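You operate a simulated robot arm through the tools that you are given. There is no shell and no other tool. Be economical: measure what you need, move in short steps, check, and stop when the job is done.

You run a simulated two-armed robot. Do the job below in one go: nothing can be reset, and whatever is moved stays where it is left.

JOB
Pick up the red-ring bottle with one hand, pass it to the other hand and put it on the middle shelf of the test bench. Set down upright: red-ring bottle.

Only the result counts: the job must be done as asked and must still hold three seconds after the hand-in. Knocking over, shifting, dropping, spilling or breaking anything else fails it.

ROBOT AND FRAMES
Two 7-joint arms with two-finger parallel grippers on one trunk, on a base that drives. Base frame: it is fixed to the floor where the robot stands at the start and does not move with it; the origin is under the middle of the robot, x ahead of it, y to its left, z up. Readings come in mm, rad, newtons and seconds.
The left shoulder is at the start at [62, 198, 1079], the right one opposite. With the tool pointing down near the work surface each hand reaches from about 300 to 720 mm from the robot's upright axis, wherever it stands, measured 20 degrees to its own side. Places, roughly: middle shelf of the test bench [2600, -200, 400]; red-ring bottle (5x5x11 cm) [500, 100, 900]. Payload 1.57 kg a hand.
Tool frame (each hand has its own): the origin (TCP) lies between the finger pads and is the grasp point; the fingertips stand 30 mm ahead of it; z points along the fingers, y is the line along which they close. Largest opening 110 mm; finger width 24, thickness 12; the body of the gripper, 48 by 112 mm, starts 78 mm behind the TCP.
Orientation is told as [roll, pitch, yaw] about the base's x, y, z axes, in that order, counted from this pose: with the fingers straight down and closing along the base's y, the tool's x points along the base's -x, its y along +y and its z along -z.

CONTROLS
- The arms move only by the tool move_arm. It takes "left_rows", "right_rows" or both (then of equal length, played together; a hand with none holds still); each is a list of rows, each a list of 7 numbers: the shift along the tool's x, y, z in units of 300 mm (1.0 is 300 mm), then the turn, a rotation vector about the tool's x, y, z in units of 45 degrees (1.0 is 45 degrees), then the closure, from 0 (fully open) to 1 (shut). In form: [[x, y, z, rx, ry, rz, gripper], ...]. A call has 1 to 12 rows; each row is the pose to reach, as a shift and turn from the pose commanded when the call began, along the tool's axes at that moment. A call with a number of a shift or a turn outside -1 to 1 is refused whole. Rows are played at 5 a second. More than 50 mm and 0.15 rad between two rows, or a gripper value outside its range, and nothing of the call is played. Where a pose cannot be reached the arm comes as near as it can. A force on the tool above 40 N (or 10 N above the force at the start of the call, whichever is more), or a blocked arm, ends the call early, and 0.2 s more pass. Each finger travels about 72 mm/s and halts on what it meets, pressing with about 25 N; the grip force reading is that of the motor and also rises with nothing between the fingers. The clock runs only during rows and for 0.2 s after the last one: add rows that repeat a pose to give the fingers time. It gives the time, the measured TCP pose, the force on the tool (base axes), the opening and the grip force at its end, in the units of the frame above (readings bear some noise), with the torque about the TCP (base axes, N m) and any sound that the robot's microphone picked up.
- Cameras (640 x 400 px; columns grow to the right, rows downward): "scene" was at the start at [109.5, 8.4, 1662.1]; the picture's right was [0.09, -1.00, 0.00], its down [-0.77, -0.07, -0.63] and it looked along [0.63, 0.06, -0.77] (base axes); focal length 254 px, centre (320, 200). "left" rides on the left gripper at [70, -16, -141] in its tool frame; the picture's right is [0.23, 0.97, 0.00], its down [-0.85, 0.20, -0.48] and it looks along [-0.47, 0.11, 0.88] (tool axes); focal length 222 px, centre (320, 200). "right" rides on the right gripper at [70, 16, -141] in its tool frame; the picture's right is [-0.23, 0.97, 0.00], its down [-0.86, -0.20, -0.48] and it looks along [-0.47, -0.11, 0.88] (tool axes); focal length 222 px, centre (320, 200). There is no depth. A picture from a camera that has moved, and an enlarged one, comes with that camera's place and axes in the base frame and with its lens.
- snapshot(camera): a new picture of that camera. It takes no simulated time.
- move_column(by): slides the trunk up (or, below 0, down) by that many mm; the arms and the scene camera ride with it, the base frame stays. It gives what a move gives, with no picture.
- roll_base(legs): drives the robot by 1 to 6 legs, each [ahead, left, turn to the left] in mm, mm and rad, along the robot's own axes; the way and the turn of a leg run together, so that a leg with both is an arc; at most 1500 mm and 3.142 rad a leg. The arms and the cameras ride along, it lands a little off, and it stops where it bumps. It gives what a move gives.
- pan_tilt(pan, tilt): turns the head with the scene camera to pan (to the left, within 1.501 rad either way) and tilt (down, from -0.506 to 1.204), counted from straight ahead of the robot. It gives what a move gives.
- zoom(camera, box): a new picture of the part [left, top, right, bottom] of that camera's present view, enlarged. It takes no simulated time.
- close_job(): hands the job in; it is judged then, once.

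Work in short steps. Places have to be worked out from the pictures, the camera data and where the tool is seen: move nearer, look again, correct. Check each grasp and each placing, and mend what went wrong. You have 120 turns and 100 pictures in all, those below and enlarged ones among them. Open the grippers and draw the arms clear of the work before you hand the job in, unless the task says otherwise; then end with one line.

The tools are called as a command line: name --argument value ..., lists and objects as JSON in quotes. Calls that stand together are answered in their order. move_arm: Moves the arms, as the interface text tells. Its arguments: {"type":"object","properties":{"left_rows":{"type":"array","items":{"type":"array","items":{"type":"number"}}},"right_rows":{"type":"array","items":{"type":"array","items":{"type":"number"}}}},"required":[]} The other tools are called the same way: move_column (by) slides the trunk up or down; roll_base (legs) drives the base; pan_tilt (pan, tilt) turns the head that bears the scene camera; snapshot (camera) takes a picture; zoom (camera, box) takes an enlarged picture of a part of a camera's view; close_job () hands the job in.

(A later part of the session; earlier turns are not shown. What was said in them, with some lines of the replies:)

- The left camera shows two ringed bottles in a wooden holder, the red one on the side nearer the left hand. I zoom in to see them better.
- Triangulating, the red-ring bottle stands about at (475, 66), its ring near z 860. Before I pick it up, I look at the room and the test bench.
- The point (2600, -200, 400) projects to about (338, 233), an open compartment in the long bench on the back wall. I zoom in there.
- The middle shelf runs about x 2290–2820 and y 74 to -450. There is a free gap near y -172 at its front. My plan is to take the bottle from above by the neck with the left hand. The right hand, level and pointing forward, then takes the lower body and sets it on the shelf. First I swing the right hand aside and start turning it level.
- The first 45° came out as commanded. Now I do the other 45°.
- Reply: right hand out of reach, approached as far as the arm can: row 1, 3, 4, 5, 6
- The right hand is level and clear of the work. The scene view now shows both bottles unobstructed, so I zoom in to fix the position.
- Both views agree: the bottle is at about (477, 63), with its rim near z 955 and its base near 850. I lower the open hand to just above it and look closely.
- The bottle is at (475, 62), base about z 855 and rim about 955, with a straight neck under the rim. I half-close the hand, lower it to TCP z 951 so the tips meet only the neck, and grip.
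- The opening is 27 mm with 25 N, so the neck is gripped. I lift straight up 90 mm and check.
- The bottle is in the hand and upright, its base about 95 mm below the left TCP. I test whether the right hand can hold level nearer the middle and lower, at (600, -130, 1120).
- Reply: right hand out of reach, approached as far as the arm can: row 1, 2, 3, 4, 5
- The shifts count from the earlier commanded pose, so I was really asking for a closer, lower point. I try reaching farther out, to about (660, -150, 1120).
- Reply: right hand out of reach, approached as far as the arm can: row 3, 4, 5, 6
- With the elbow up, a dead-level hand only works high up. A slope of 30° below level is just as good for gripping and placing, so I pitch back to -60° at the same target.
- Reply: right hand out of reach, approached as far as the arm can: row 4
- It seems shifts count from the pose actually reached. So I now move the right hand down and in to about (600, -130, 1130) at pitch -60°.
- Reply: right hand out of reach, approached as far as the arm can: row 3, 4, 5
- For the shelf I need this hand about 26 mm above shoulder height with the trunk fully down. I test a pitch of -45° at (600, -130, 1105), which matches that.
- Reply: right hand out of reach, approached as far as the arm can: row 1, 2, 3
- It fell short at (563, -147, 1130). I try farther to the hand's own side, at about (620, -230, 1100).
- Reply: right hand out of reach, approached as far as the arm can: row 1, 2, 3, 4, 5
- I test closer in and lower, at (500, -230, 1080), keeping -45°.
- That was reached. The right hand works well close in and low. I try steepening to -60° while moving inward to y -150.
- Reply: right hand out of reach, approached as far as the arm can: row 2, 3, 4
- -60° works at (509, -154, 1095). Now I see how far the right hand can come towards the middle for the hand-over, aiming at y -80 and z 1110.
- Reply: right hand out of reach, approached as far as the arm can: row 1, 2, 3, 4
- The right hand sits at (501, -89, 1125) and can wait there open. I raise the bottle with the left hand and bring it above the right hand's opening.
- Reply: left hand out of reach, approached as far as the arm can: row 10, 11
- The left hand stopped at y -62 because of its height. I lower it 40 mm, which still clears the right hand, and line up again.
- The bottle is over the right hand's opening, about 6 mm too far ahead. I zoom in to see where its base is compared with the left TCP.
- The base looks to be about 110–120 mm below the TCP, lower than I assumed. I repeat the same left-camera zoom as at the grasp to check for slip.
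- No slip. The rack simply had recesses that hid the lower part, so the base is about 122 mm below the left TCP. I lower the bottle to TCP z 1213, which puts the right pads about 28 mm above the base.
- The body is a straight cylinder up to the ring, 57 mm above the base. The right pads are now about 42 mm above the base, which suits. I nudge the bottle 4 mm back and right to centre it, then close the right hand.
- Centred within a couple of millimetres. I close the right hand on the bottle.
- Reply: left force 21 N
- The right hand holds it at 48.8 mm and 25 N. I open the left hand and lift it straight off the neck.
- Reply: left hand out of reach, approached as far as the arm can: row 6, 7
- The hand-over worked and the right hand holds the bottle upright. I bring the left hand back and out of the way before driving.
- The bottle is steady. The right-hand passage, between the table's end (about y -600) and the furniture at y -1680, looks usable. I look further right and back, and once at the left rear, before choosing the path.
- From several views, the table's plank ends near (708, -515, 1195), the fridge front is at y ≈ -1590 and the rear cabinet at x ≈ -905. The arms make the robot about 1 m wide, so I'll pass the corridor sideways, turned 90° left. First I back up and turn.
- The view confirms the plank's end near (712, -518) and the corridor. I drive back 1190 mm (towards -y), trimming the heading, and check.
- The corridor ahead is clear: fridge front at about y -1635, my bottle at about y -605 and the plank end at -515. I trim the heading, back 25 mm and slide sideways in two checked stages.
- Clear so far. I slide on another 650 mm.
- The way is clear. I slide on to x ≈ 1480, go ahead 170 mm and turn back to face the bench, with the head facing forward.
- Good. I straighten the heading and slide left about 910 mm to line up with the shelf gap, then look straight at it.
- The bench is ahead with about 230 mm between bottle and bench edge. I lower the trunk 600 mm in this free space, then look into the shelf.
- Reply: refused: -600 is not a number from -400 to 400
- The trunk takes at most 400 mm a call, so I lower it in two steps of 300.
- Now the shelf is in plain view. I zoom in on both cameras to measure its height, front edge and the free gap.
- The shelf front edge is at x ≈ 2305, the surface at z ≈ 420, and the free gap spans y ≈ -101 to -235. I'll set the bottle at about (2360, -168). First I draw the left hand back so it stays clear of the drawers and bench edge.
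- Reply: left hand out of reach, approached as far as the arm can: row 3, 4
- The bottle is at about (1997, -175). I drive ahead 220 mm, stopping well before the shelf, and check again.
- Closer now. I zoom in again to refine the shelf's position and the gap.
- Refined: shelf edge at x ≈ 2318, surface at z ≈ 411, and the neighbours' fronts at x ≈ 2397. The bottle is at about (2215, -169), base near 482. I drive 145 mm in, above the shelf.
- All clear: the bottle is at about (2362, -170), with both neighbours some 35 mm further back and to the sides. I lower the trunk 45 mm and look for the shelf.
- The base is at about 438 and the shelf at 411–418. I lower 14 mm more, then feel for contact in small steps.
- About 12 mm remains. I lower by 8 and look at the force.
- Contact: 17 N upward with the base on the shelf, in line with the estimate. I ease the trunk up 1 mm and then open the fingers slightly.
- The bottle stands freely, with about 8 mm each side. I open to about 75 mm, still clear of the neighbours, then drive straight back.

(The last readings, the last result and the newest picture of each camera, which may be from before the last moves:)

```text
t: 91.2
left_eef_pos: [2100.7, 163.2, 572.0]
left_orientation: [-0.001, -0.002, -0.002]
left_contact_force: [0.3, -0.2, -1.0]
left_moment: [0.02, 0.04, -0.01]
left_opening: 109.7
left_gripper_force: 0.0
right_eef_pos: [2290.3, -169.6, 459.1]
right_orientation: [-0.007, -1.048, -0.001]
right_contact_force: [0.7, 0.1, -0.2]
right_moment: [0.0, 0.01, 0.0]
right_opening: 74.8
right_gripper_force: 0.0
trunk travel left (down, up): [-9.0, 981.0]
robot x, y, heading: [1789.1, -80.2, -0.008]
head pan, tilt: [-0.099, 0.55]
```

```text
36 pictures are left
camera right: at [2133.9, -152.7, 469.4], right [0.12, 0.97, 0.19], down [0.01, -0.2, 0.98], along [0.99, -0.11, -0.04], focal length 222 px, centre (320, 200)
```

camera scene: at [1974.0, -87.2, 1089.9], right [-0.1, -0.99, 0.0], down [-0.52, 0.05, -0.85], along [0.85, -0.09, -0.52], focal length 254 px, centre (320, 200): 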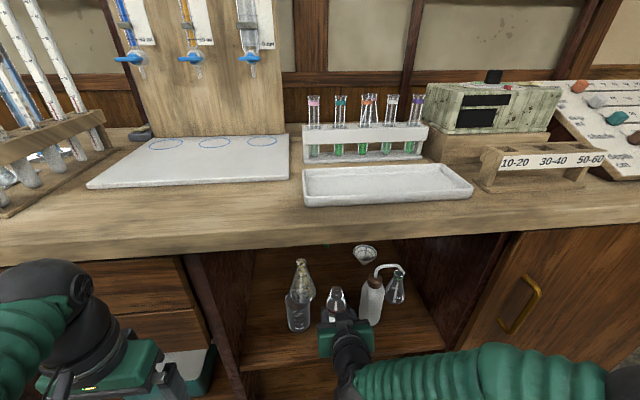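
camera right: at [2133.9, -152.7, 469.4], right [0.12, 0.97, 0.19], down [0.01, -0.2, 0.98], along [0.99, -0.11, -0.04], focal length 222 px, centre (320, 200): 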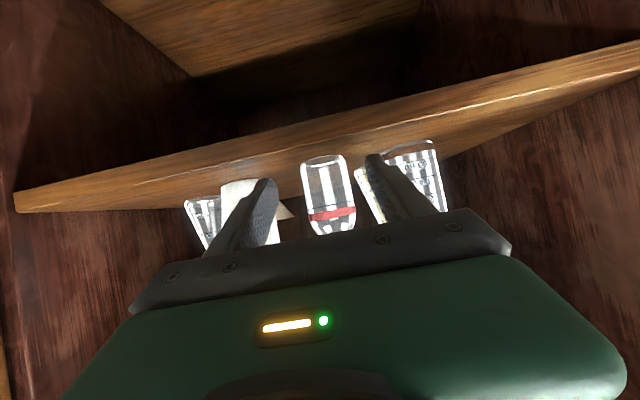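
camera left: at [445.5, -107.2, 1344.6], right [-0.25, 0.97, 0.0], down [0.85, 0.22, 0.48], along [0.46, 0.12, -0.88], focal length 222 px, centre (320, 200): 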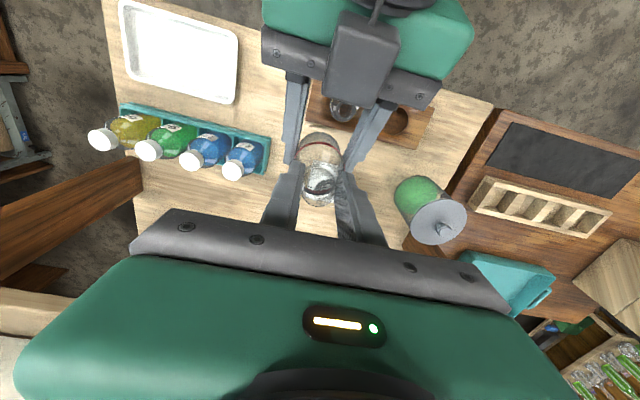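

The bottle stayed standing and the fingers are free of it. I drive back another 250 mm, open the hand fully and check the result.

roll_base --legs '[[-250, 0, 0]]'

move_arm --right_rows '[[0, 0, 0, 0, 0, 0, 0], [0, 0, 0, 0, 0, 0, 0], [0, 0, 0, 0, 0, 0, 0]]'

zoom --camera "scene" --box '[220, 130, 420, 330]'

zoom --camera "right" --box '[200, 80, 440, 240]'

```text
t: 93.0
left_eef_pos: [1852.2, 165.6, 572.6]
left_orientation: [-0.003, -0.002, -0.004]
left_contact_force: [0.0, 0.2, 0.6]
left_moment: [-0.01, -0.01, 0.0]
left_opening: 110.1
left_gripper_force: 0.0
right_eef_pos: [2040.1, -168.9, 459.6]
right_orientation: [-0.005, -1.048, 0.002]
right_contact_force: [-0.2, -0.2, 0.4]
right_moment: [0.01, 0.0, -0.01]
right_opening: 74.7
right_gripper_force: 0.0
trunk travel left (down, up): [-9.0, 981.0]
robot x, y, heading: [1543.6, -75.6, -0.007]
head pan, tilt: [-0.099, 0.55]
```

```text
t: 93.8
left_eef_pos: [1851.4, 164.9, 572.7]
left_orientation: [-0.002, -0.002, -0.004]
left_contact_force: [0.6, 0.0, 0.6]
left_moment: [0.0, 0.02, 0.03]
left_opening: 110.1
left_gripper_force: 0.1
right_eef_pos: [2041.2, -167.9, 459.9]
right_orientation: [-0.004, -1.047, 0.0]
right_contact_force: [-0.1, 1.0, -0.2]
right_moment: [0.01, -0.01, 0.01]
right_opening: 110.0
right_gripper_force: 0.0
trunk travel left (down, up): [-9.0, 981.0]
robot x, y, heading: [1541.8, -76.6, -0.002]
head pan, tilt: [-0.099, 0.55]
```

```text
2.00 times, centred on (320, 230) of scene
camera zoom: at [1663.8, -86.0, 1024.0], right [-0.1, -0.99, 0.0], down [-0.52, 0.05, -0.85], along [0.85, -0.09, -0.52], focal length 509 px, centre (320, 140)
```

zoom: 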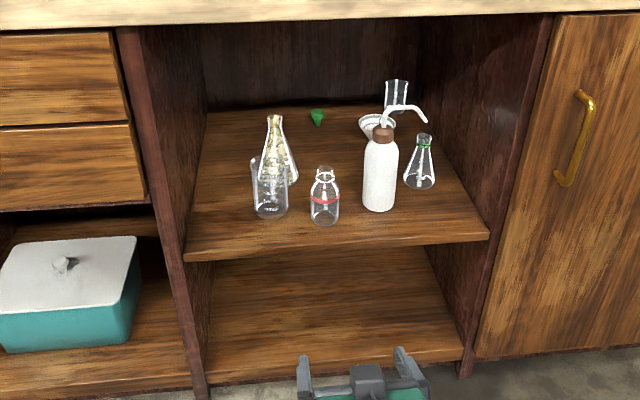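

```text
2.50 times, centred on (320, 160) of right
camera zoom: at [1884.7, -151.8, 469.4], right [0.12, 0.97, 0.19], down [0.01, -0.2, 0.98], along [0.99, -0.11, -0.04], focal length 555 px, centre (320, 300)
```

zoom: 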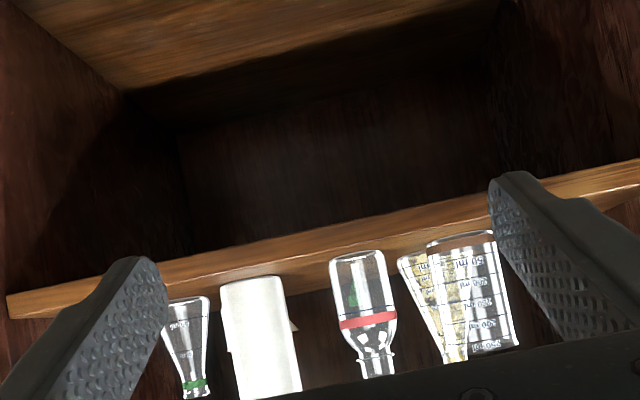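

The red-ring bottle stands upright on the middle shelf, its neighbours haven't moved, and both hands are open and clear. I hand the job in.

close_job

```text
The job is handed in.
```

The red-ring bottle was picked up with the left hand, passed to the right hand and set upright on the middle shelf of the test bench; nothing else was touched as far as the pictures show.
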